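You operate a simulated robot arm through the tools that you are given. There is no shell and no other tool. Be economical: measure what you need, move in short steps, check, and stop when the job is done.

Carry out the task below with a simulated two-armed robot. There is one attempt and no reset: what you move stays moved.

JOB
Hold the red limit switch on the steel worktop steady with one hand and flip the red switch lever the other way with the other.

The check looks at the end state, three seconds after you hand in, the way a careful person would. Anything else that was tipped, shoved, dropped, spilled or broken makes it a failure.

ROBOT AND FRAMES
Two 7-joint arms with two-finger grippers on one trunk, on a base that drives. Base frame: it is fixed to the floor where the robot stands at the start and does not move with it; the origin is under the middle of the robot, x ahead of it, y to its left, z up. Units: mm, rad, N and s.
The left shoulder is at the start at [60, 123, 945], the right one opposite. With the tool pointing down near the work surface each hand reaches from about 360 to 800 mm from the robot's upright axis, wherever it stands, measured 20 degrees to its own side. Places, roughly: red limit switch [-3000, 1750, 750]; red switch lever [-2900, 1800, 800]. Payload 1.47 kg a hand.
Tool frame (each hand has its own): the origin (TCP) lies between the finger pads and is the grasp point; the fingertips stand 16 mm ahead of it; z points along the fingers, y is the line along which they close. Largest opening 87 mm; the body of the gripper starts 55 mm behind the TCP.
Orientation is that of the tool frame in the base frame, as a unit quaternion [w, x, y, z]. With the fingers straight down and closing along the base's y, the tool's x points along the base's -x, its y along +y and its z along -z.

CONTROLS
- The arms move only by the tool apply_moves. It takes "left_deltas", "right_deltas" or both (then of equal length, played together; a hand with none holds still); each is a list that holds one entry, the list of rows, each a list of 7 numbers: the opening, from 0 (shut) to 1 (fully open), then the shift along the base's x, y, z in mm, then the turn, a rotation vector about the base's x, y, z in rad. In form: [[[jaw, tx, ty, tz, rx, ry, rz], ...]]. A call has 1 to 8 rows; each row shifts and turns the commanded pose from where the row before left it. Each row takes 0.2 s and may step no farther than 50 mm and 0.15 rad from the row before; otherwise, or with a gripper value out of range, the whole call is refused. A pose out of reach is approached as far as the arm can. The call stops where the force on the tool passes 40 N (or 10 N more than at its start, if that is more) or the arm is blocked; 0.2 s more then pass. Each finger travels about 153 mm/s and halts on what it meets, pressing with about 28 N; the grip force reading is that of the motor and also rises with nothing between the fingers. The clock runs only during rows and for 0.2 s after the last one: add rows that do not move to give the fingers time. The reply holds the time, the measured pose of the TCP, the force on the tool along the base axes, the opening and the grip force, in the units named above and with some noise, with the torque about the TCP (base axes, N m) and any sound that the robot's microphone picked up, and new pictures: "views" is both (left out), scene, wrist or none (wrist: the cameras of the hands that moved).
- Cameras (640 x 400 px; columns grow to the right, rows downward): "scene" is now at [93.7, 11.4, 1524.1]; the picture's right is [0.09, -1.00, 0.00], its down [-0.60, -0.05, -0.80] and it looks along [0.80, 0.07, -0.60] (base axes); focal length 289 px, centre (320, 200). "left" rides on the left gripper at [73, -12, -90] in its tool frame; the picture's right is [0.16, 0.99, 0.00], its down [-0.72, 0.12, -0.68] and it looks along [-0.67, 0.11, 0.73] (tool axes); focal length 247 px, centre (320, 200). "right" rides on the right gripper at [73, 12, -90] in its tool frame; the picture's right is [-0.16, 0.99, 0.00], its down [-0.72, -0.12, -0.68] and it looks along [-0.67, -0.11, 0.73] (tool axes); focal length 247 px, centre (320, 200). There is no depth. A picture from a camera that has moved, and an enlarged one, comes with that camera's place and axes in the base frame and with its lens. The place of the scene camera against the robot may be out by one fixed shift of up to 12 mm in any direction.
- lift_body(by): slides the trunk up (or, below 0, down) by that many mm; the arms and the scene camera ride with it, the base frame stays. It gives what a move gives, with no picture.
- roll_base(legs): drives the robot by 1 to 6 legs, each [ahead, left, turn to the left] in mm, mm and rad, along the robot's own axes; the way and the turn of a leg run together, so that a leg with both is an arc; at most 1500 mm and 3.142 rad a leg. The arms and the cameras ride along, it lands a little off, and it stops where it bumps. It gives what a move gives, and a new picture of the scene camera.
- turn_head(pan, tilt): turns the head with the scene camera to pan (to the left, within 2.094 rad either way) and tilt (down, from -0.506 to 1.204), counted from straight ahead of the robot. It gives what a move gives, and a new picture of the scene camera.
- enlarge(camera, box): a new picture of the part [left, top, right, bottom] of that camera's present view, enlarged. The clock stands still meanwhile.
- finish_job(): hands the job in; it is judged then, once.

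Work in short steps. Places have to be worked out from the pictures, the camera data and where the tool is seen: move nearer, look again, correct. Check each grasp and each placing, and mend what went wrong. You have 135 turns and 274 pictures in all, those below and enlarged ones among them. Open the grippers and draw the arms clear of the work before you hand the job in, unless the task says otherwise; then end with one line.

The tools are called after ">>>" as a command line: name --argument value ..., lists and objects as JSON in quotes. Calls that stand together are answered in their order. apply_moves: Moves the arms, as the interface text tells. Its arguments: {"type":"object","properties":{"left_deltas":{"type":"array"},"right_deltas":{"type":"array"},"views":{"type":"string","enum":["both","scene","wrist","none"]}},"required":[]} The other tools are called the same way: lift_body (by) slides the trunk up or down; roll_base (legs) drives the base; turn_head (pan, tilt) turns the head that bears the scene camera; enlarge (camera, box) takes an enlarged picture of a part of a camera's view; finish_job () hands the job in.

At the start:

```text
time: 0.0
left_ee_pos: [422.9, 192.6, 1120.4]
left_orientation: [0.0, 0.0, 1.0, 0.001]
left_contact_force: [0.1, -0.2, -0.2]
left_moment: [0.04, 0.0, 0.01]
left_grip_width: 87.2
left_grip_force: 0.0
right_ee_pos: [428.3, -183.7, 1070.2]
right_orientation: [0.0, 0.0, 1.0, 0.0]
right_contact_force: [-0.6, -0.4, -0.1]
right_moment: [0.0, 0.0, 0.04]
right_grip_width: 87.0
right_grip_force: 0.0
trunk travel left (down, up): [-100.0, 130.0]
robot x, y, heading: [2.2, -1.7, 0.003]
head pan, tilt: [0.089, 0.646]
```

scene: 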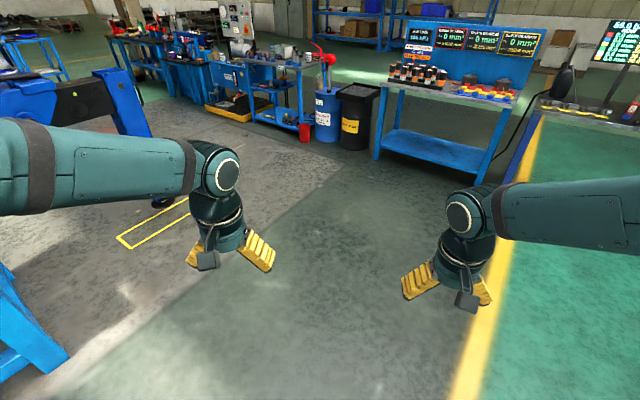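
right: 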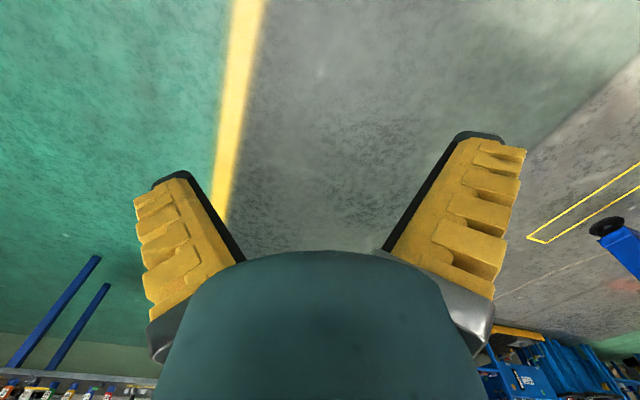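
left: 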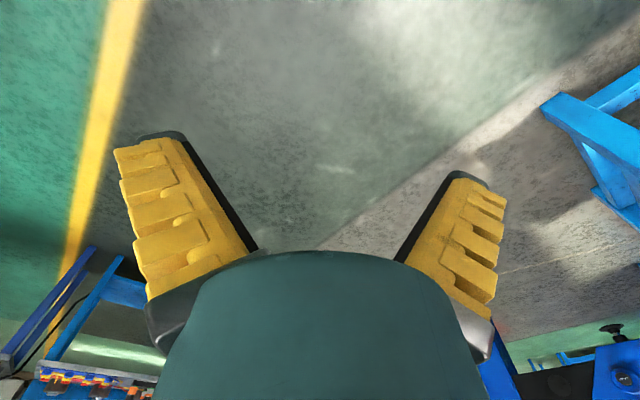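

The target lies behind and to the left of the robot, so I turn the head that way to look first.

>>> turn_head --pan 2.09 --tilt 0.35

>>> turn_head --pan -2.09 --tilt 0.35

```text
time: 1.9
left_ee_pos: [422.9, 191.8, 1119.6]
left_orientation: [0.0, 0.0, 1.0, 0.0]
left_contact_force: [0.4, -0.6, -0.2]
left_moment: [0.03, -0.01, 0.01]
left_grip_width: 86.8
left_grip_force: 0.1
right_ee_pos: [427.1, -184.1, 1069.0]
right_orientation: [0.001, 0.0, 1.0, 0.0]
right_contact_force: [0.7, 0.7, 0.0]
right_moment: [-0.01, -0.04, 0.0]
right_grip_width: 87.1
right_grip_force: 0.0
trunk travel left (down, up): [-100.0, 130.0]
robot x, y, heading: [1.5, 5.2, 0.001]
head pan, tilt: [2.089, 0.351]
camera scene: at [-39.0, 84.5, 1550.8], right [0.87, 0.49, 0.0], down [0.17, -0.3, -0.94], along [-0.46, 0.82, -0.34], focal length 289 px, centre (320, 200)
```

scene: 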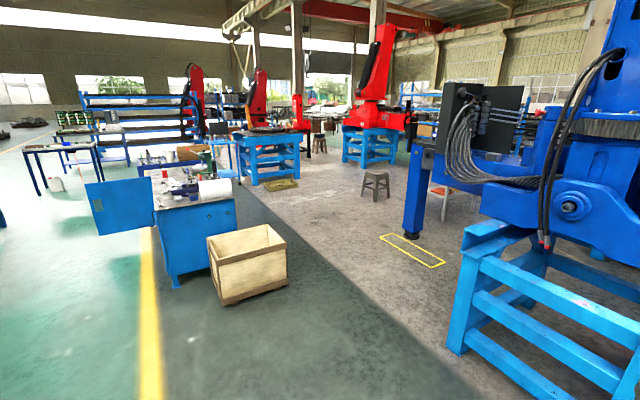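

```text
time: 5.3
left_ee_pos: [423.0, 191.3, 1119.9]
left_orientation: [0.0, 0.001, 1.0, -0.001]
left_contact_force: [-0.3, -0.2, -0.6]
left_moment: [-0.01, 0.0, 0.03]
left_grip_width: 87.0
left_grip_force: 0.0
right_ee_pos: [426.3, -184.3, 1070.2]
right_orientation: [0.0, 0.0, 1.0, 0.0]
right_contact_force: [0.1, 0.3, 1.1]
right_moment: [-0.02, -0.02, 0.02]
right_grip_width: 87.2
right_grip_force: 0.0
trunk travel left (down, up): [-100.0, 130.0]
robot x, y, heading: [0.6, 0.8, 0.001]
head pan, tilt: [-2.089, 0.351]
camera scene: at [-39.0, -77.3, 1550.8], right [-0.87, 0.5, 0.0], down [0.17, 0.3, -0.94], along [-0.47, -0.82, -0.34], focal length 289 px, centre (320, 200)
```

scene: 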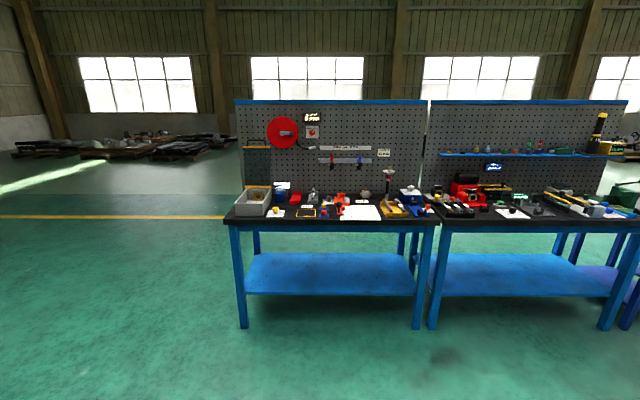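

The direction of the target falls around pixel (150,176) of the left-rear view: the blue cabinet tables. I turn the head back and enlarge there.

>>> turn_head --pan 2.09 --tilt 0.35

>>> enlarge --camera "scene" --box '[60, 110, 300, 260]'

```text
time: 8.7
left_ee_pos: [423.6, 191.2, 1119.8]
left_orientation: [0.0, 0.0, 1.0, 0.0]
left_contact_force: [0.2, 0.2, -0.5]
left_moment: [-0.01, 0.03, 0.03]
left_grip_width: 87.2
left_grip_force: 0.0
right_ee_pos: [427.3, -183.5, 1068.5]
right_orientation: [0.0, 0.0, 1.0, 0.0]
right_contact_force: [0.2, 0.4, -0.2]
right_moment: [-0.03, 0.02, 0.0]
right_grip_width: 87.0
right_grip_force: 0.2
trunk travel left (down, up): [-100.0, 130.0]
robot x, y, heading: [0.5, -2.3, -0.0]
head pan, tilt: [2.089, 0.351]
camera scene: at [-39.0, 84.5, 1550.8], right [0.87, 0.5, 0.0], down [0.17, -0.3, -0.94], along [-0.47, 0.82, -0.34], focal length 289 px, centre (320, 200)
```

scene: 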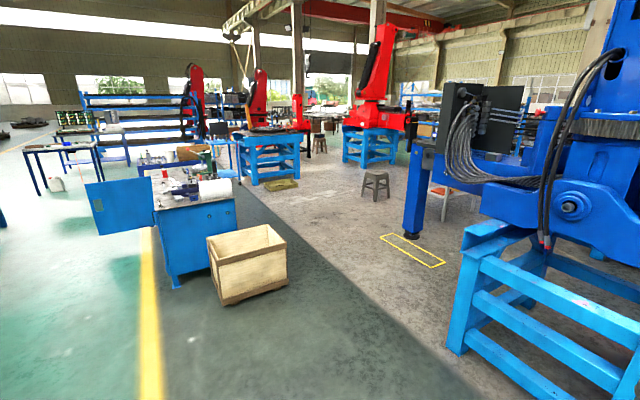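

```text
2.67 times, centred on (180, 185) of scene
camera zoom: at [-39.0, 84.5, 1550.8], right [0.87, 0.5, 0.0], down [0.17, -0.3, -0.94], along [-0.47, 0.82, -0.34], focal length 770 px, centre (693, 240)
```

zoom: 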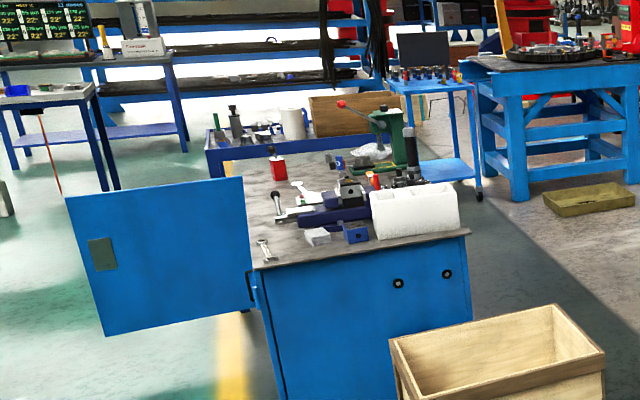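

The red block with a black top at zoom (277,170) works out to about (-2895, 1800), matching the job. I turn and drive toward the long left side of that table, stopping well off to look at the blue door.

>>> turn_head --pan 0 --tilt 0.45

>>> roll_base --legs '[[0, 0, 3.1], [1500, 0, 0], [500, 0, 0], [0, 0, -0.9]]'

```text
time: 10.7
left_ee_pos: [422.9, 193.0, 1120.7]
left_orientation: [0.0, 0.0, 1.0, 0.0]
left_contact_force: [0.4, -0.1, -0.2]
left_moment: [0.01, 0.04, 0.03]
left_grip_width: 87.2
left_grip_force: 0.1
right_ee_pos: [426.3, -185.2, 1070.8]
right_orientation: [0.0, 0.0, 1.0, 0.0]
right_contact_force: [-0.6, -0.6, -0.3]
right_moment: [-0.01, 0.01, 0.01]
right_grip_width: 86.9
right_grip_force: 0.1
trunk travel left (down, up): [-100.0, 130.0]
robot x, y, heading: [1.5, 2.6, -0.001]
head pan, tilt: [0.0, 0.45]
camera scene: at [99.0, 3.6, 1541.6], right [0.0, -1.0, 0.0], down [-0.44, 0.0, -0.9], along [0.9, 0.0, -0.44], focal length 289 px, centre (320, 200)
```

scene: 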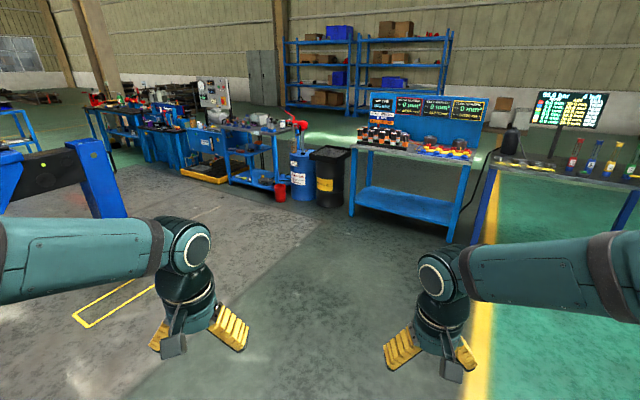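

```text
time: 30.2
left_ee_pos: [-2403.0, 370.4, 1121.3]
left_orientation: [0.0, 0.885, -0.465, 0.0]
left_contact_force: [0.7, -0.8, 0.6]
left_moment: [0.0, -0.02, 0.05]
left_grip_width: 87.1
left_grip_force: 0.0
right_ee_pos: [-2095.2, 587.3, 1069.3]
right_orientation: [0.001, 0.885, -0.465, -0.001]
right_contact_force: [0.5, -0.3, -0.1]
right_moment: [0.01, -0.01, -0.03]
right_grip_width: 86.9
right_grip_force: 0.1
trunk travel left (down, up): [-100.0, 130.0]
robot x, y, heading: [-2009.7, 131.2, 2.175]
head pan, tilt: [0.0, 0.45]
camera scene: at [-2066.0, 219.1, 1541.6], right [0.82, 0.57, 0.0], down [0.25, -0.36, -0.9], along [-0.51, 0.74, -0.44], focal length 289 px, centre (320, 200)
```

scene: 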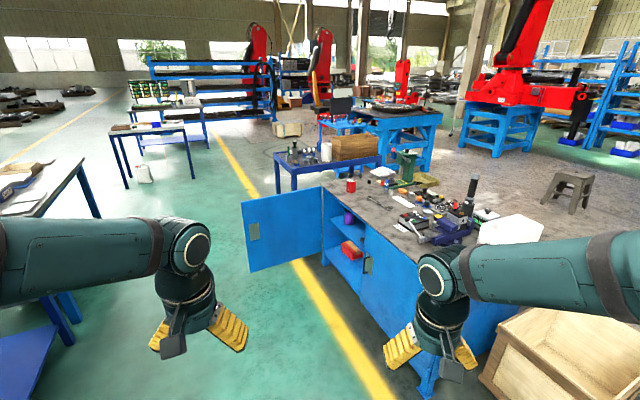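

The open door hangs on the far end of the long side; the switch stands by that corner at (350,186). I enlarge.

>>> enlarge --camera "scene" --box '[300, 150, 460, 250]'

>>> enlarge --camera "scene" --box '[230, 150, 390, 300]'

```text
4.00 times, centred on (380, 200) of scene
camera zoom: at [-2066.0, 219.1, 1541.6], right [0.82, 0.57, 0.0], down [0.25, -0.36, -0.9], along [-0.51, 0.74, -0.44], focal length 1155 px, centre (80, 200)
```

zoom: 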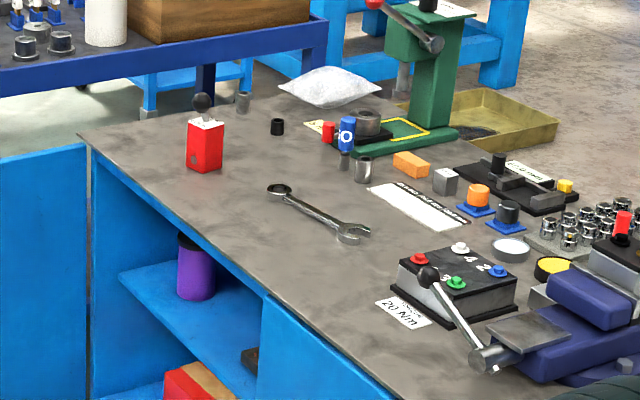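

```text
2.67 times, centred on (310, 225) of scene
camera zoom: at [-2066.0, 219.1, 1541.6], right [0.82, 0.57, 0.0], down [0.25, -0.36, -0.9], along [-0.51, 0.74, -0.44], focal length 770 px, centre (347, 133)
```

zoom: 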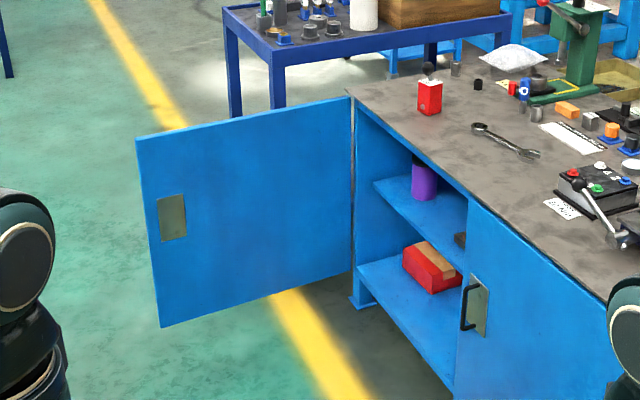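

Switch base ≈ (-2883,1767) on the table, about 130 mm in from the front edge and 215 mm right of the door. I drive to a point in front of the long side, facing it squarely (heading ≈1.02).

>>> roll_base --legs '[[0, 0, 0.197], [1200, 0, 0], [0, 0, -1.352]]'

>>> turn_head --pan 0.2 --tilt 0.7

```text
time: 40.3
left_ee_pos: [-2805.7, 1414.6, 1121.9]
left_orientation: [0.0, -0.491, 0.871, 0.001]
left_contact_force: [0.3, -0.5, -0.8]
left_moment: [-0.01, -0.03, -0.01]
left_grip_width: 87.0
left_grip_force: 0.1
right_ee_pos: [-2481.4, 1222.2, 1070.2]
right_orientation: [0.0, -0.491, 0.871, 0.0]
right_contact_force: [0.1, 0.2, -0.2]
right_moment: [-0.01, 0.0, -0.02]
right_grip_width: 87.2
right_grip_force: 0.1
trunk travel left (down, up): [-100.0, 130.0]
robot x, y, heading: [-2862.9, 948.6, 1.029]
head pan, tilt: [0.0, 0.45]
camera scene: at [-2810.0, 1043.6, 1541.6], right [0.86, -0.52, 0.0], down [-0.23, -0.37, -0.9], along [0.47, 0.77, -0.44], focal length 289 px, centre (320, 200)
```

scene: 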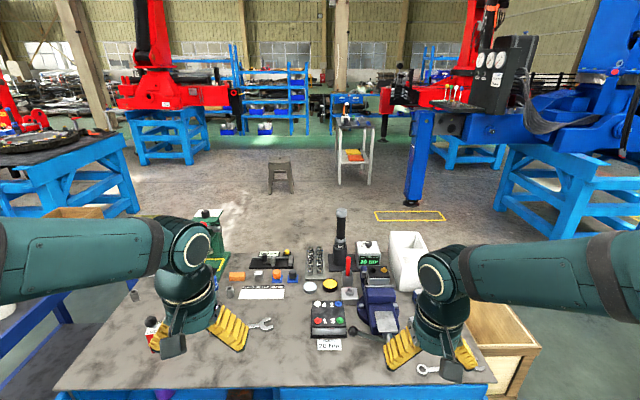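

```text
time: 41.1
left_ee_pos: [-2805.2, 1416.1, 1121.2]
left_orientation: [0.001, -0.491, 0.871, 0.0]
left_contact_force: [0.3, 0.0, -0.5]
left_moment: [0.0, 0.02, 0.0]
left_grip_width: 86.9
left_grip_force: 0.1
right_ee_pos: [-2481.7, 1222.8, 1069.9]
right_orientation: [0.0, -0.491, 0.871, 0.0]
right_contact_force: [0.0, 0.1, -0.3]
right_moment: [0.0, 0.01, 0.03]
right_grip_width: 87.0
right_grip_force: 0.1
trunk travel left (down, up): [-100.0, 130.0]
robot x, y, heading: [-2860.2, 953.4, 1.027]
head pan, tilt: [0.201, 0.7]
camera scene: at [-2829.1, 1045.0, 1519.4], right [0.94, -0.34, 0.0], down [-0.22, -0.61, -0.77], along [0.26, 0.72, -0.64], focal length 289 px, centre (320, 200)
```

scene: 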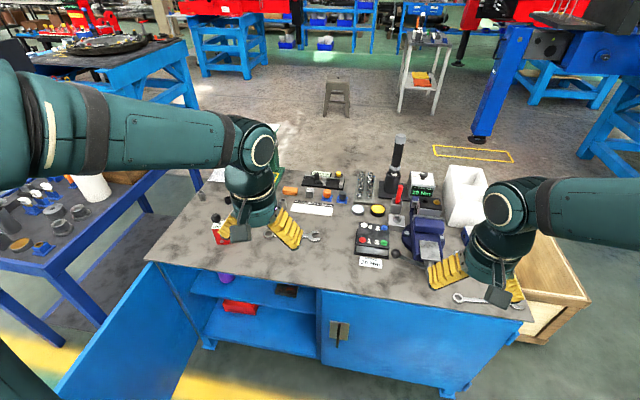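

The robot is square to the table. I move nearer: a bit ahead and left, keeping clear of the door, then look again.

>>> roll_base --legs '[[0, 250, 0.02], [100, 0, 0]]'

>>> turn_head --pan 0.5 --tilt 0.85

```text
time: 44.7
left_ee_pos: [-2984.8, 1632.3, 1120.9]
left_orientation: [0.001, -0.5, 0.866, 0.0]
left_contact_force: [1.1, 0.0, -0.1]
left_moment: [-0.02, 0.02, 0.02]
left_grip_width: 87.1
left_grip_force: 0.0
right_ee_pos: [-2655.1, 1447.2, 1069.1]
right_orientation: [0.0, -0.501, 0.865, 0.0]
right_contact_force: [0.4, 0.4, -0.1]
right_moment: [-0.01, 0.01, -0.03]
right_grip_width: 87.1
right_grip_force: 0.0
trunk travel left (down, up): [-100.0, 130.0]
robot x, y, heading: [-3026.1, 1167.3, 1.05]
head pan, tilt: [0.201, 0.7]
camera scene: at [-2999.4, 1262.0, 1519.3], right [0.95, -0.32, 0.0], down [-0.2, -0.61, -0.76], along [0.24, 0.73, -0.64], focal length 289 px, centre (320, 200)
```

scene: 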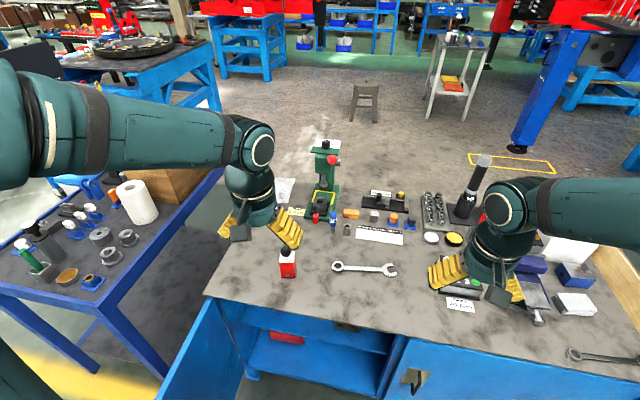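

```text
time: 45.5
left_ee_pos: [-2985.0, 1629.7, 1121.1]
left_orientation: [-0.001, -0.501, 0.866, 0.0]
left_contact_force: [-0.4, -0.2, -0.3]
left_moment: [-0.04, -0.03, 0.0]
left_grip_width: 87.2
left_grip_force: 0.0
right_ee_pos: [-2657.1, 1446.4, 1071.1]
right_orientation: [0.0, -0.501, 0.866, -0.001]
right_contact_force: [-1.4, -0.8, 0.1]
right_moment: [0.01, -0.01, 0.0]
right_grip_width: 86.9
right_grip_force: 0.1
trunk travel left (down, up): [-100.0, 130.0]
robot x, y, heading: [-3027.8, 1170.1, 1.049]
head pan, tilt: [0.499, 0.85]
camera scene: at [-3025.1, 1258.2, 1507.1], right [1.0, -0.02, 0.0], down [-0.02, -0.75, -0.66], along [0.01, 0.66, -0.75], focal length 289 px, centre (320, 200)
```

scene: 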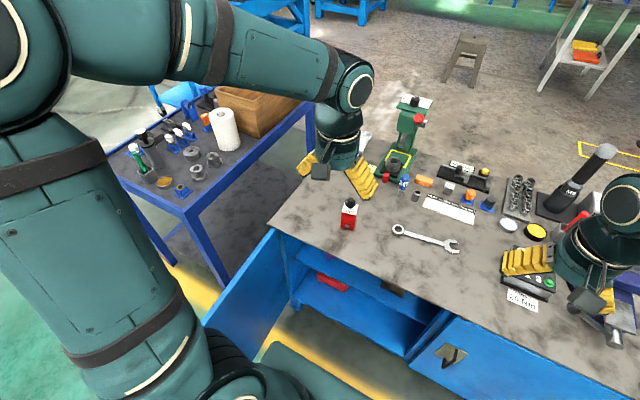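

>>> enlarge --camera "scene" --box '[316, 180, 380, 240]'

>>> enlarge --camera "left" --box '[0, 0, 640, 400]'

```text
6.67 times, centred on (348, 210) of scene
camera zoom: at [-3025.1, 1258.2, 1507.1], right [1.0, -0.02, 0.0], down [-0.02, -0.75, -0.66], along [0.01, 0.66, -0.75], focal length 1925 px, centre (133, 133)
```

zoom: 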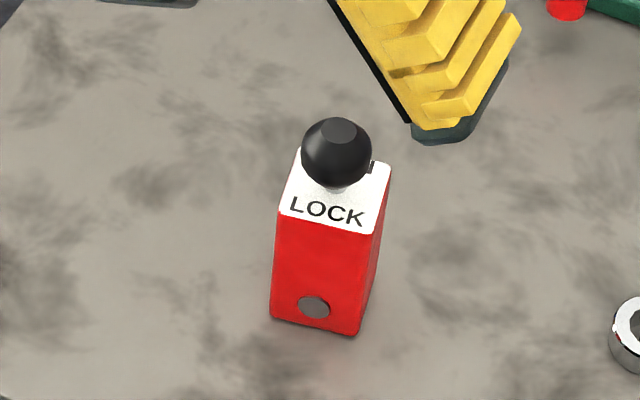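

```text
1.00 times, centred on (320, 200) of left (not enlarged: the box is as wide or as high as the picture)
camera zoom: at [-3011.7, 1562.2, 1211.0], right [-0.93, 0.36, 0.0], down [0.26, 0.69, 0.68], along [0.24, 0.64, -0.73], focal length 247 px, centre (320, 200)
```

zoom: 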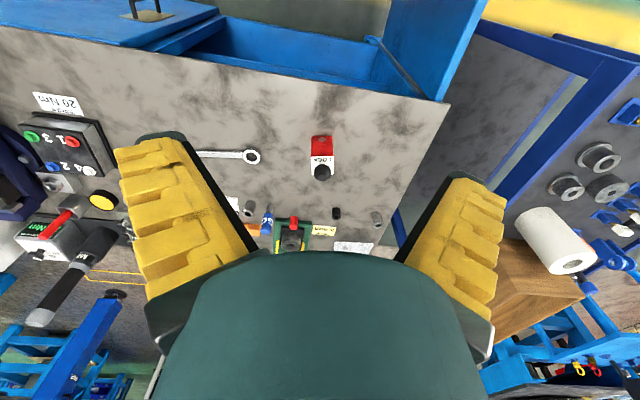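

The box has a LOCK label on top and a ball-ended lever. I lower the left hand a little, staying short of it, for a closer stereo view.

>>> apply_moves --left_deltas '[[[1, 5, -18, -38, 0, 0, 0], [1, 5, -18, -38, 0, 0, 0], [1, 5, -18, -38, 0, 0, 0], [1, 5, -18, -38, 0, 0, 0]]]' --views "wrist"

>>> enlarge --camera "left" --box '[260, 100, 420, 260]'

>>> enlarge --camera "scene" --box '[300, 180, 380, 240]'

```text
time: 46.5
left_ee_pos: [-2966.2, 1558.5, 969.5]
left_orientation: [0.0, -0.501, 0.865, -0.001]
left_contact_force: [0.4, 0.4, 0.3]
left_moment: [0.03, 0.01, -0.03]
left_grip_width: 87.1
left_grip_force: 0.1
right_ee_pos: [-2656.1, 1447.3, 1069.7]
right_orientation: [0.0, -0.501, 0.865, -0.001]
right_contact_force: [-0.1, 0.4, -0.6]
right_moment: [0.02, 0.05, 0.01]
right_grip_width: 86.8
right_grip_force: 0.0
trunk travel left (down, up): [-100.0, 130.0]
robot x, y, heading: [-3025.8, 1167.6, 1.049]
head pan, tilt: [0.499, 0.85]
camera left: at [-2992.4, 1490.4, 1060.6], right [-0.93, 0.35, 0.0], down [0.26, 0.69, 0.68], along [0.24, 0.64, -0.73], focal length 247 px, centre (320, 200)
```

left: 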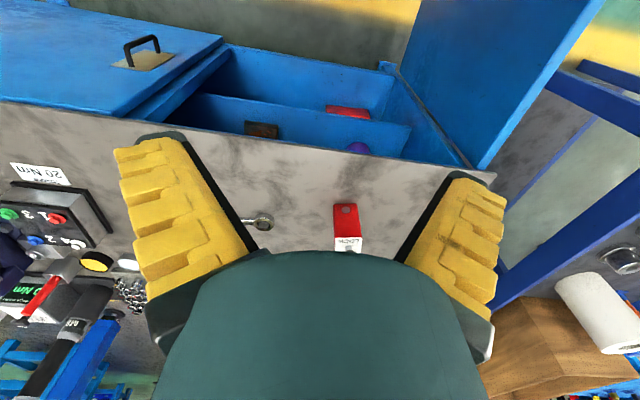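

```text
2.50 times, centred on (340, 180) of left
camera zoom: at [-2992.4, 1490.4, 1060.6], right [-0.93, 0.35, 0.0], down [0.26, 0.69, 0.68], along [0.24, 0.64, -0.73], focal length 617 px, centre (270, 250)
```

zoom: 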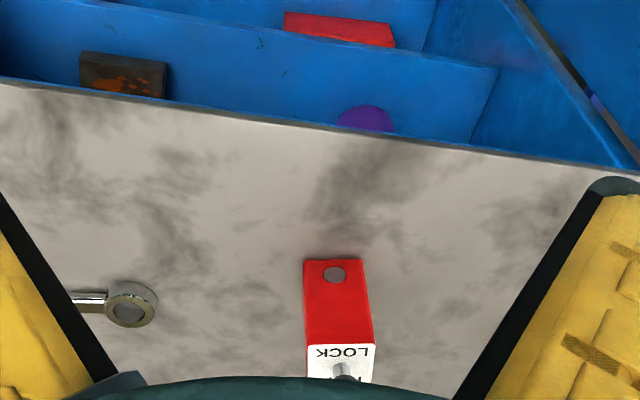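

```text
6.67 times, centred on (340, 210) of scene
camera zoom: at [-3024.5, 1258.5, 1507.1], right [1.0, -0.02, 0.0], down [-0.02, -0.75, -0.66], along [0.01, 0.66, -0.75], focal length 1925 px, centre (187, 133)
```

zoom: 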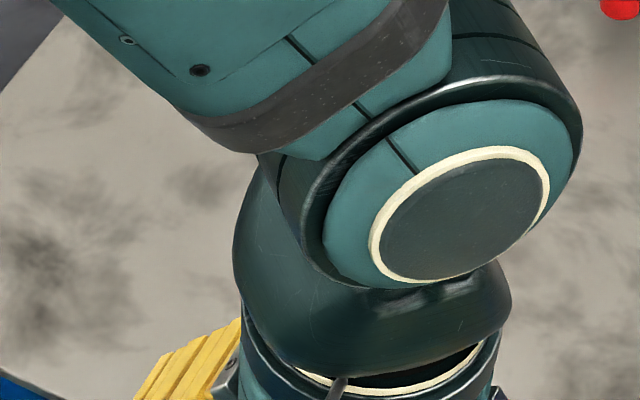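

Triangulation puts the table at z≈717 and the box (≈44×42×85 mm) centred near (-2918,1838), ball near z≈830. To see which way the lever leans, I yaw the right hand toward the switch for a side view and pull the left hand back up.

>>> apply_moves --right_deltas '[[[1, 0, 0, -10, 0, 0, 0.14], [1, 0, 0, -10, 0, 0, 0.14], [1, 0, 0, -10, 0, 0, 0.14], [1, 0, 0, -10, 0, 0, 0.14], [1, 0, 0, -10, 0, 0, 0.14], [1, 0, 0, -10, 0, 0, 0.14], [1, 0, 0, -10, 0, 0, 0.14], [1, 0, 0, -10, 0, 0, 0.14]]]' --left_deltas '[[[1, -15, -20, 10, 0, 0, 0], [1, -15, -20, 10, 0, 0, 0], [1, -15, -20, 10, 0, 0, 0], [1, -15, -20, 10, 0, 0, 0], [1, -15, -20, 10, 0, 0, 0], [1, 0, 0, 10, 0, 0, 0], [1, 0, 0, 0, 0, 0, 0], [1, 0, 0, 0, 0, 0, 0]]]' --views "both"

```text
time: 48.3
left_ee_pos: [-3007.5, 1499.7, 1053.1]
left_orientation: [-0.001, -0.501, 0.866, 0.0]
left_contact_force: [-0.4, -0.1, 0.0]
left_moment: [-0.03, 0.0, -0.02]
left_grip_width: 86.9
left_grip_force: 0.1
left hand out of reach, approached as far as the arm can: row 3, 4, 5
right_ee_pos: [-2657.6, 1447.1, 992.0]
right_orientation: [0.0, 0.885, -0.466, 0.0]
right_contact_force: [0.7, 0.0, 0.7]
right_moment: [0.02, 0.01, 0.0]
right_grip_width: 87.2
right_grip_force: 0.0
trunk travel left (down, up): [-100.0, 130.0]
robot x, y, heading: [-3029.2, 1167.0, 1.048]
head pan, tilt: [0.499, 0.85]
camera scene: at [-3025.0, 1258.4, 1507.1], right [1.0, -0.02, 0.0], down [-0.02, -0.75, -0.66], along [0.01, 0.66, -0.75], focal length 289 px, centre (320, 200)
camera right: at [-2625.9, 1380.4, 1080.7], right [-0.9, -0.43, 0.0], down [-0.31, 0.66, 0.68], along [-0.29, 0.61, -0.73], focal length 247 px, centre (320, 200)
camera left: at [-3034.9, 1430.8, 1143.3], right [-0.93, 0.36, 0.0], down [0.26, 0.69, 0.68], along [0.24, 0.64, -0.73], focal length 247 px, centre (320, 200)
```

scene: 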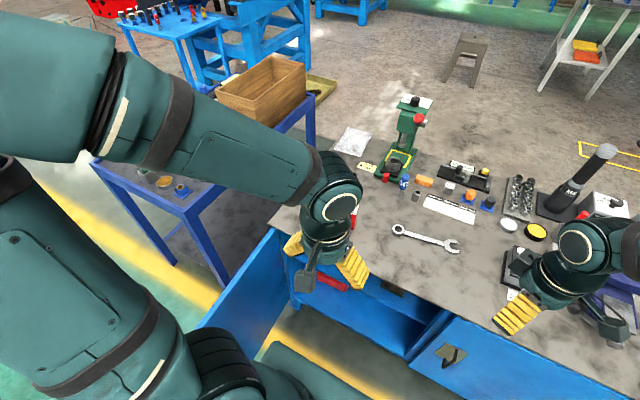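
right: 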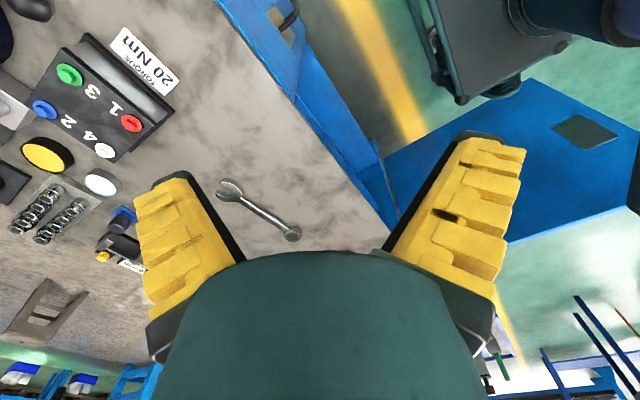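
left: 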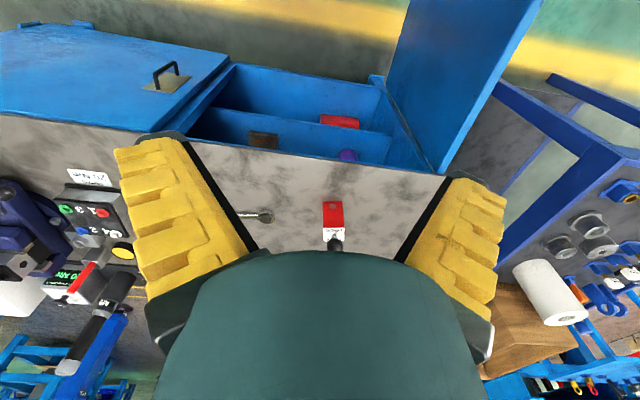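

The switch is hidden behind the gripper in the right view; I pitch the right hand forward ~0.55 rad to raise the gaze, and move the left hand left out of the scene view.

>>> apply_moves --right_deltas '[[[1, 0, 0, 10, 0.116, 0.078, 0], [1, 0, 0, 10, 0.116, 0.078, 0], [1, 0, 0, 10, 0.116, 0.078, 0], [1, 0, 0, 10, 0.116, 0.078, 0]]]' --left_deltas '[[[1, -30, 25, 20, 0, 0, 0], [1, -30, 25, 20, 0, 0, 0], [1, -30, 25, 20, 0, 0, 0], [1, -30, 25, 20, 0, 0, 0]]]' --views "both"

>>> enlarge --camera "right" --box '[260, 130, 420, 260]'

>>> enlarge --camera "scene" --box '[300, 180, 380, 240]'

```text
time: 49.3
left_ee_pos: [-3130.2, 1599.0, 1133.6]
left_orientation: [0.0, -0.501, 0.865, 0.0]
left_contact_force: [-0.2, -0.2, 0.3]
left_moment: [0.04, 0.03, -0.02]
left_grip_width: 86.9
left_grip_force: 0.1
right_ee_pos: [-2656.1, 1445.6, 1030.4]
right_orientation: [-0.131, 0.849, -0.449, -0.243]
right_contact_force: [-0.5, 0.2, 0.5]
right_moment: [-0.01, 0.01, -0.03]
right_grip_width: 87.1
right_grip_force: 0.0
trunk travel left (down, up): [-100.0, 130.0]
robot x, y, heading: [-3030.1, 1167.6, 1.05]
head pan, tilt: [0.499, 0.85]
camera scene: at [-3025.4, 1258.2, 1507.1], right [1.0, -0.02, 0.0], down [-0.02, -0.75, -0.66], along [0.01, 0.66, -0.75], focal length 289 px, centre (320, 200)
camera right: at [-2605.5, 1348.5, 1067.7], right [-0.89, -0.44, 0.08], down [-0.05, 0.27, 0.96], along [-0.45, 0.85, -0.26], focal length 247 px, centre (320, 200)
camera left: at [-3157.7, 1531.4, 1224.7], right [-0.93, 0.35, 0.0], down [0.26, 0.69, 0.68], along [0.24, 0.64, -0.73], focal length 247 px, centre (320, 200)
```

scene: 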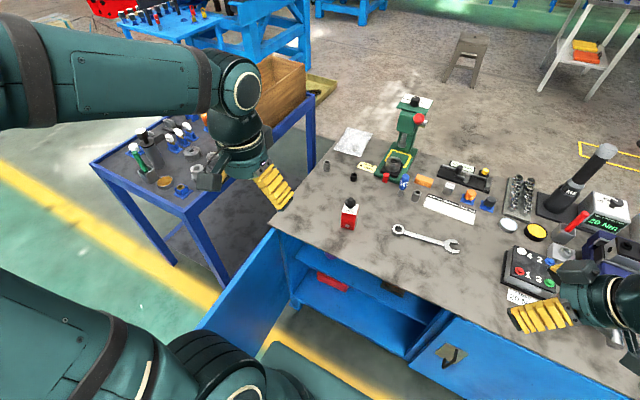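
right: 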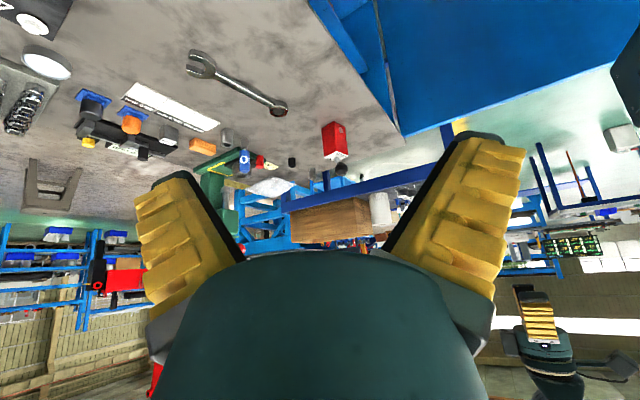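
left: 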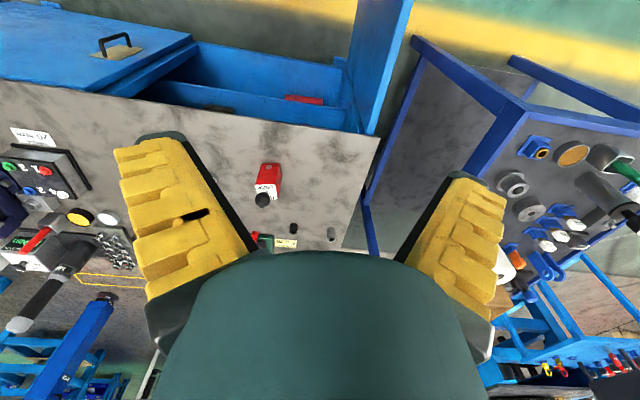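

```text
3.08 times, centred on (340, 195) of right
camera zoom: at [-2605.5, 1348.5, 1067.7], right [-0.89, -0.44, 0.08], down [-0.05, 0.27, 0.96], along [-0.45, 0.85, -0.26], focal length 760 px, centre (258, 215)
```

zoom: 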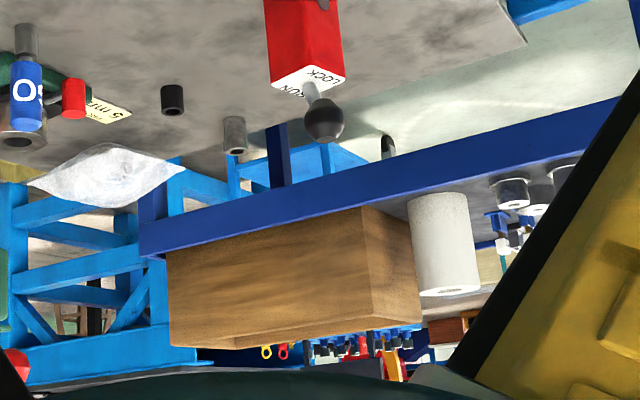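

```text
6.67 times, centred on (340, 210) of scene
camera zoom: at [-3025.4, 1258.2, 1507.1], right [1.0, -0.02, 0.0], down [-0.02, -0.75, -0.66], along [0.01, 0.66, -0.75], focal length 1925 px, centre (187, 133)
```

zoom: 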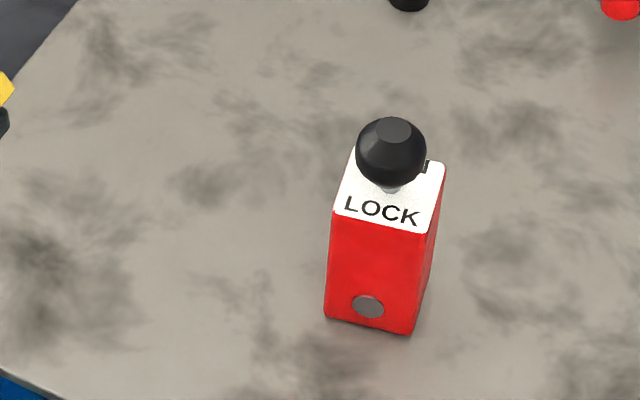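

The lever has LOCK at the front and RUN at the back, and leans toward LOCK, so it must be pushed away from the robot (along (.254,.967)). Ball ≈ (-2922,1826,842), box centre ≈ (-2920,1840). I'll hold the box with the left hand from its left side, so I yaw that hand by -75° first.

>>> apply_moves --left_deltas '[[[1, 0, 15, 0, 0, 0, -0.145], [1, 0, 15, 0, 0, 0, -0.145], [1, 0, 15, 0, 0, 0, -0.145], [1, 0, 15, 0, 0, 0, -0.145], [1, 0, 15, 0, 0, 0, -0.145], [1, 0, 15, 0, 0, 0, -0.145], [1, 0, 15, 0, 0, 0, -0.145], [1, 0, 15, 0, 0, 0, -0.145]]]' --views "none"

>>> apply_moves --left_deltas '[[[1, 0, 20, 0, 0, 0, -0.149], [1, 0, 20, 0, -0.033, -0.127, 0], [1, 0, 20, 0, -0.033, -0.127, 0], [1, 0, 20, 0, -0.033, -0.127, 0], [1, 0, 20, 0, -0.033, -0.127, 0], [1, 0, 20, 0, -0.033, -0.127, 0], [1, 0, 20, 0, -0.033, -0.127, 0]]]' --views "both"

```text
time: 51.1
left_ee_pos: [-3130.3, 1720.6, 1132.2]
left_orientation: [0.0, 0.057, 0.998, 0.001]
left_contact_force: [-0.3, -0.2, -0.4]
left_moment: [-0.02, 0.0, 0.01]
left_grip_width: 86.8
left_grip_force: 0.0
right_ee_pos: [-2656.6, 1446.4, 1030.5]
right_orientation: [-0.13, 0.85, -0.449, -0.243]
right_contact_force: [-0.2, 0.0, -0.2]
right_moment: [0.01, -0.02, 0.03]
right_grip_width: 87.1
right_grip_force: 0.1
trunk travel left (down, up): [-100.0, 130.0]
robot x, y, heading: [-3030.4, 1167.7, 1.046]
head pan, tilt: [0.499, 0.85]
```

```text
time: 52.7
left_ee_pos: [-3128.1, 1859.6, 1131.9]
left_orientation: [0.382, 0.12, 0.915, -0.048]
left_contact_force: [-0.2, 0.9, -0.7]
left_moment: [-0.01, 0.02, -0.02]
left_grip_width: 86.9
left_grip_force: 0.1
right_ee_pos: [-2657.9, 1445.5, 1030.3]
right_orientation: [-0.129, 0.85, -0.448, -0.243]
right_contact_force: [1.0, 0.8, -0.1]
right_moment: [-0.01, 0.01, 0.02]
right_grip_width: 87.2
right_grip_force: 0.1
trunk travel left (down, up): [-100.0, 130.0]
robot x, y, heading: [-3029.7, 1169.4, 1.056]
head pan, tilt: [0.499, 0.85]
camera scene: at [-3025.6, 1259.3, 1507.0], right [1.0, -0.02, 0.0], down [-0.02, -0.75, -0.66], along [0.01, 0.66, -0.75], focal length 289 px, centre (320, 200)
camera left: at [-3243.1, 1879.1, 1145.0], right [0.15, 0.98, -0.11], down [0.05, 0.1, 0.99], along [0.99, -0.15, -0.04], focal length 247 px, centre (320, 200)
```

scene: 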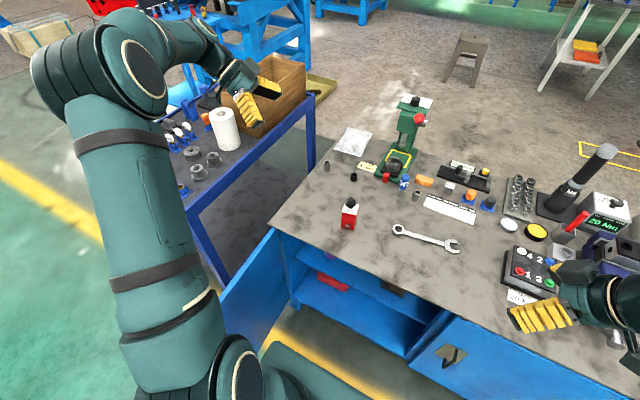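
left: 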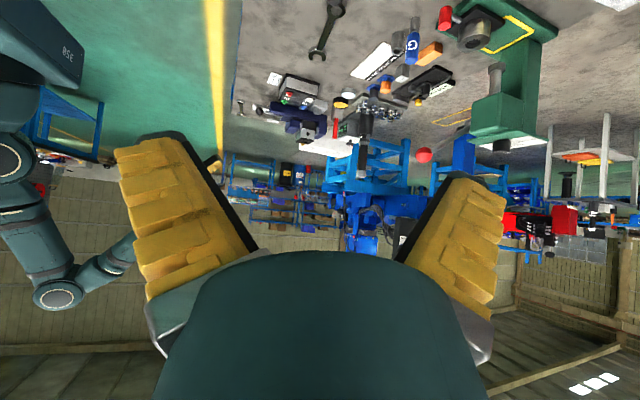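

The tilt worked. I bring the left hand to a pre-grasp about 150 mm back along its own axis.

>>> apply_moves --left_deltas '[[[1, 17, 1, -43, 0, 0, 0], [1, 17, 1, -43, 0, 0, 0], [1, 17, 1, -43, 0, 0, 0], [1, 17, 1, -43, 0, 0, 0], [1, 17, 1, -43, 0, 0, 0], [1, 17, 1, -43, 0, 0, 0]]]' --views "both"

>>> enlarge --camera "scene" --box '[270, 160, 400, 250]'

>>> enlarge --camera "right" --box '[260, 100, 420, 200]'

```text
time: 54.1
left_ee_pos: [-3026.9, 1865.4, 875.4]
left_orientation: [0.38, 0.121, 0.916, -0.047]
left_contact_force: [0.1, 0.2, -0.5]
left_moment: [-0.03, 0.01, -0.01]
left_grip_width: 87.3
left_grip_force: 0.1
right_ee_pos: [-2656.8, 1446.2, 1029.8]
right_orientation: [-0.131, 0.85, -0.449, -0.243]
right_contact_force: [0.5, -0.3, 0.5]
right_moment: [-0.01, 0.0, -0.01]
right_grip_width: 87.0
right_grip_force: 0.1
trunk travel left (down, up): [-100.0, 130.0]
robot x, y, heading: [-3028.3, 1165.9, 1.05]
head pan, tilt: [0.499, 0.85]
camera scene: at [-3025.0, 1259.0, 1507.0], right [1.0, -0.02, 0.0], down [-0.02, -0.75, -0.66], along [0.01, 0.66, -0.75], focal length 289 px, centre (320, 200)
camera left: at [-3141.0, 1884.2, 887.9], right [0.14, 0.98, -0.11], down [0.06, 0.1, 0.99], along [0.99, -0.15, -0.04], focal length 247 px, centre (320, 200)
```

scene: 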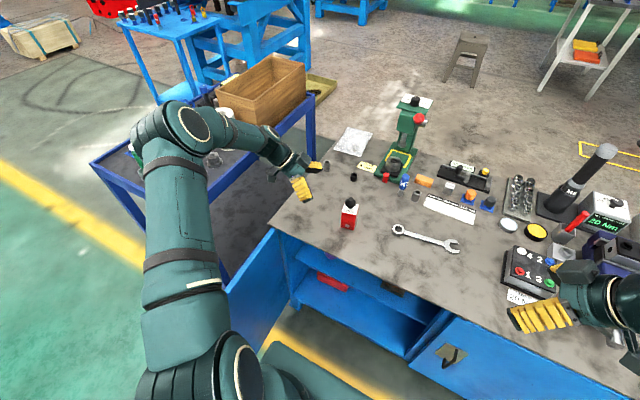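
left: 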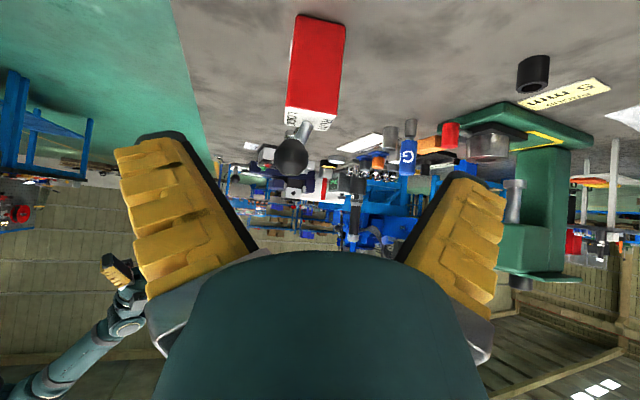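

```text
4.44 times, centred on (335, 205) of scene
camera zoom: at [-3025.0, 1259.0, 1507.0], right [1.0, -0.02, 0.0], down [-0.02, -0.75, -0.66], along [0.01, 0.66, -0.75], focal length 1283 px, centre (253, 178)
```

zoom: 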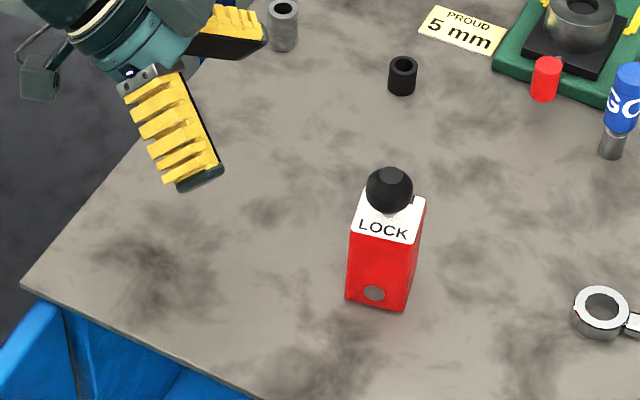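

```text
4.00 times, centred on (340, 150) of right
camera zoom: at [-2605.6, 1349.3, 1067.4], right [-0.89, -0.45, 0.08], down [-0.05, 0.27, 0.96], along [-0.45, 0.85, -0.26], focal length 988 px, centre (240, 400)
```

zoom: 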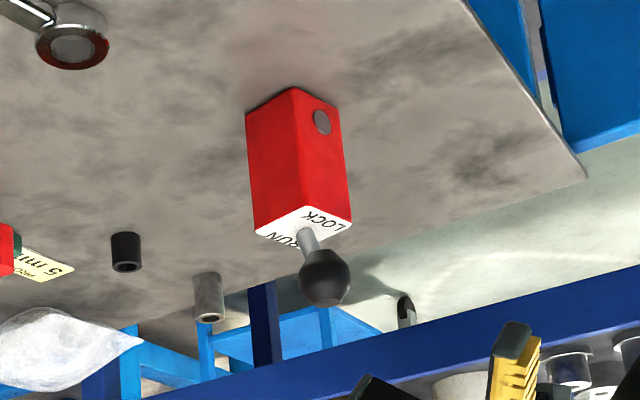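

The left wrist view gives the left face centre ≈ (-2940,1838), about 4.5 mm nearer the robot than the tool axis, and table z≈722. I advance most of the way with that correction and check.

>>> apply_moves --left_deltas '[[[1, 16, -7, -16, 0, 0, 0], [1, 20, -6, -21, 0, 0, 0], [1, 20, -6, -21, 0, 0, 0], [1, 20, -6, -21, 0, 0, 0]]]' --views "both"

>>> enlarge --camera "scene" --box '[300, 170, 390, 240]'

>>> enlarge --camera "right" --box '[260, 100, 420, 200]'

```text
time: 55.1
left_ee_pos: [-2947.9, 1841.3, 796.6]
left_orientation: [0.381, 0.12, 0.916, -0.047]
left_contact_force: [-0.7, -0.3, 0.7]
left_moment: [-0.03, 0.0, 0.01]
left_grip_width: 86.8
left_grip_force: 0.1
right_ee_pos: [-2656.9, 1445.2, 1030.2]
right_orientation: [-0.131, 0.85, -0.449, -0.244]
right_contact_force: [0.1, -0.4, 0.3]
right_moment: [-0.01, 0.01, -0.01]
right_grip_width: 86.8
right_grip_force: 0.2
trunk travel left (down, up): [-100.0, 130.0]
robot x, y, heading: [-3025.8, 1170.4, 1.046]
head pan, tilt: [0.499, 0.85]
camera scene: at [-3024.9, 1258.4, 1507.1], right [1.0, -0.02, 0.0], down [-0.02, -0.75, -0.66], along [0.01, 0.66, -0.75], focal length 289 px, centre (320, 200)
camera left: at [-3063.0, 1859.0, 809.3], right [0.14, 0.98, -0.11], down [0.06, 0.1, 0.99], along [0.99, -0.15, -0.04], focal length 247 px, centre (320, 200)
```

scene: 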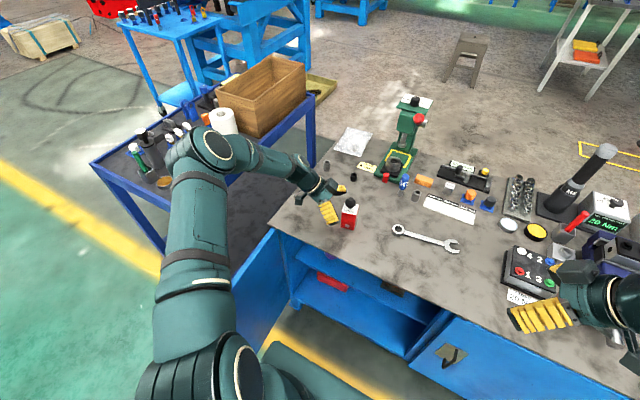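
left: 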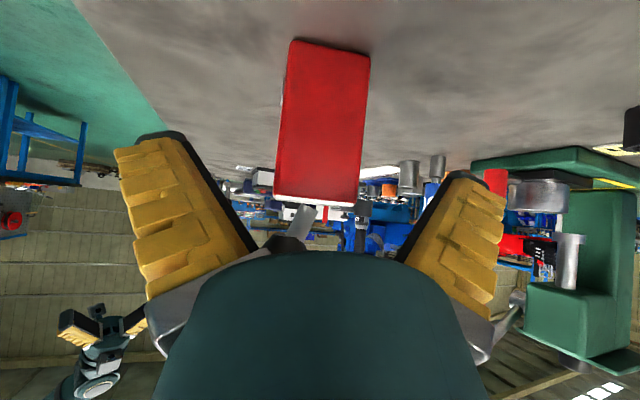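

```text
5.71 times, centred on (345, 205) of scene
camera zoom: at [-3024.9, 1258.4, 1507.1], right [1.0, -0.02, 0.0], down [-0.02, -0.75, -0.66], along [0.01, 0.66, -0.75], focal length 1650 px, centre (177, 171)
```

zoom: 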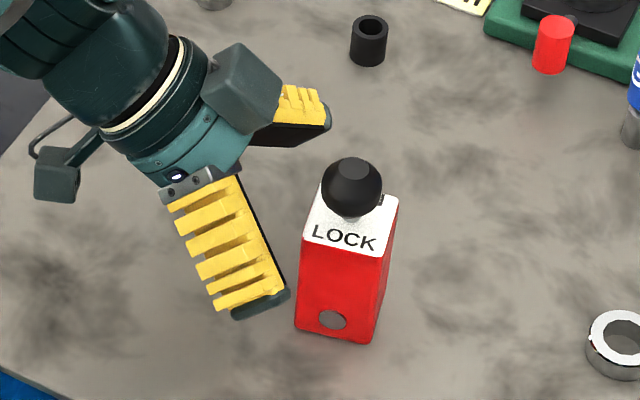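

```text
4.00 times, centred on (340, 150) of right
camera zoom: at [-2605.5, 1348.9, 1067.5], right [-0.89, -0.45, 0.08], down [-0.05, 0.27, 0.96], along [-0.45, 0.85, -0.26], focal length 988 px, centre (240, 400)
```

zoom: 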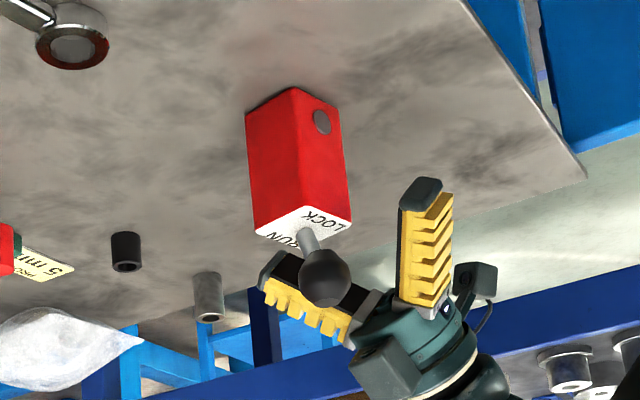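

The box is centred between the fingers within about 1 mm. I advance the last ~35 mm onto it, jaws still open.

>>> apply_moves --left_deltas '[[[1, 13, -3, -14, 0, 0, 0], [1, 12, -3, -14, 0, 0, 0]]]' --views "wrist"

>>> enlarge --camera "scene" --box '[300, 170, 390, 240]'

>>> enlarge --camera "right" --box '[280, 100, 400, 180]'

```text
time: 55.7
left_ee_pos: [-2923.3, 1834.2, 768.2]
left_orientation: [0.381, 0.12, 0.915, -0.048]
left_contact_force: [-0.2, 0.6, -0.2]
left_moment: [0.02, 0.03, 0.01]
left_grip_width: 87.2
left_grip_force: 0.0
right_ee_pos: [-2657.7, 1446.3, 1031.0]
right_orientation: [-0.13, 0.85, -0.449, -0.243]
right_contact_force: [0.3, 0.1, 0.1]
right_moment: [-0.02, -0.05, 0.01]
right_grip_width: 87.1
right_grip_force: 0.1
trunk travel left (down, up): [-100.0, 130.0]
robot x, y, heading: [-3028.1, 1168.5, 1.05]
head pan, tilt: [0.499, 0.85]
camera left: at [-3038.3, 1852.7, 781.1], right [0.15, 0.98, -0.11], down [0.06, 0.1, 0.99], along [0.99, -0.15, -0.04], focal length 247 px, centre (320, 200)
```

left: 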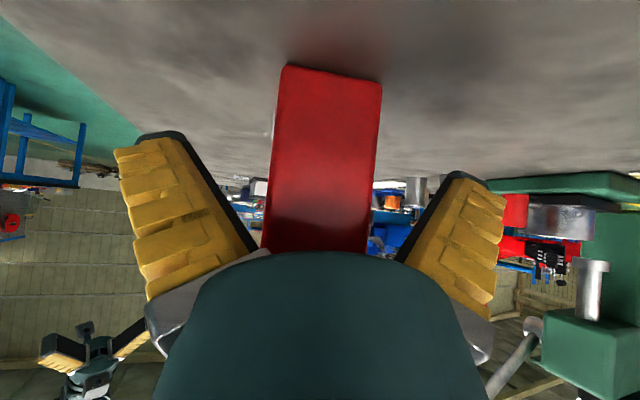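

```text
5.71 times, centred on (345, 205) of scene
camera zoom: at [-3025.0, 1258.3, 1507.1], right [1.0, -0.02, 0.0], down [-0.02, -0.75, -0.66], along [0.01, 0.66, -0.75], focal length 1650 px, centre (177, 171)
```

zoom: 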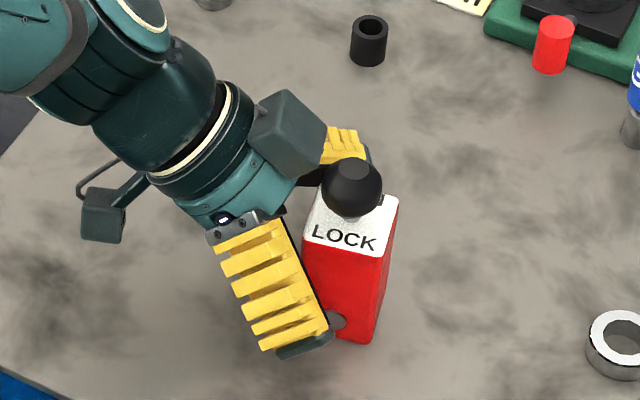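

```text
5.00 times, centred on (340, 140) of right
camera zoom: at [-2605.6, 1348.8, 1067.5], right [-0.89, -0.45, 0.08], down [-0.05, 0.27, 0.96], along [-0.45, 0.85, -0.26], focal length 1235 px, centre (220, 500)
```

zoom: 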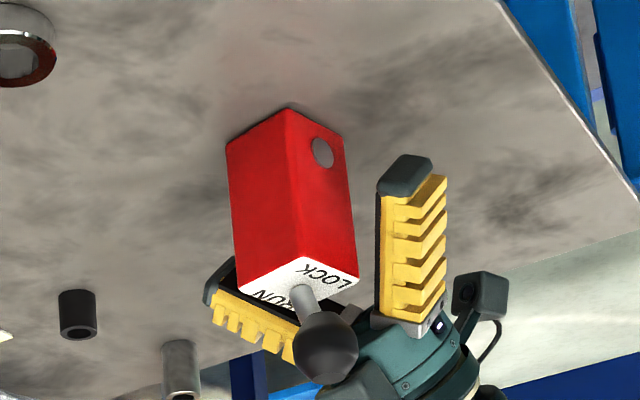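

Fingers straddle the box, still centred. I move 7 mm further onto it and close on it in two stages.

>>> apply_moves --left_deltas '[[[1, 7, -2, 0, 0, 0, 0], [0.56, 0, 0, 0, 0, 0, 0], [0.5, 0, 0, 0, 0, 0, 0]]]' --views "wrist"

>>> enlarge --camera "right" --box '[280, 100, 400, 180]'

```text
time: 56.5
left_ee_pos: [-2917.7, 1832.8, 768.1]
left_orientation: [0.38, 0.12, 0.916, -0.046]
left_contact_force: [-1.5, -0.2, 1.3]
left_moment: [-0.15, -0.03, -0.06]
left_grip_width: 44.8
left_grip_force: 27.7
right_ee_pos: [-2657.4, 1446.0, 1032.8]
right_orientation: [-0.131, 0.85, -0.449, -0.243]
right_contact_force: [0.7, 0.1, -1.0]
right_moment: [-0.01, 0.01, 0.01]
right_grip_width: 87.1
right_grip_force: 0.0
trunk travel left (down, up): [-100.0, 130.0]
robot x, y, heading: [-3030.1, 1164.9, 1.045]
head pan, tilt: [0.499, 0.85]
camera left: at [-3031.9, 1851.2, 780.4], right [0.14, 0.98, -0.11], down [0.06, 0.1, 0.99], along [0.99, -0.15, -0.04], focal length 247 px, centre (320, 200)
```

left: 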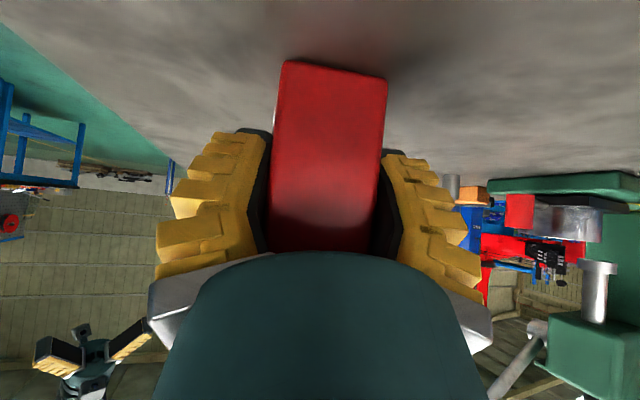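

```text
5.00 times, centred on (340, 140) of right
camera zoom: at [-2605.8, 1348.6, 1067.7], right [-0.89, -0.45, 0.08], down [-0.05, 0.27, 0.96], along [-0.45, 0.85, -0.26], focal length 1235 px, centre (220, 500)
```

zoom: 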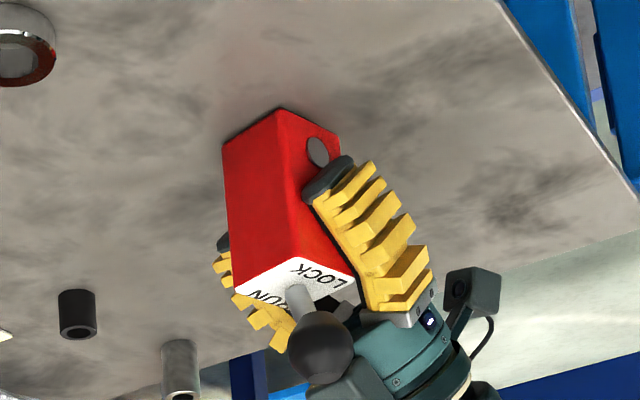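

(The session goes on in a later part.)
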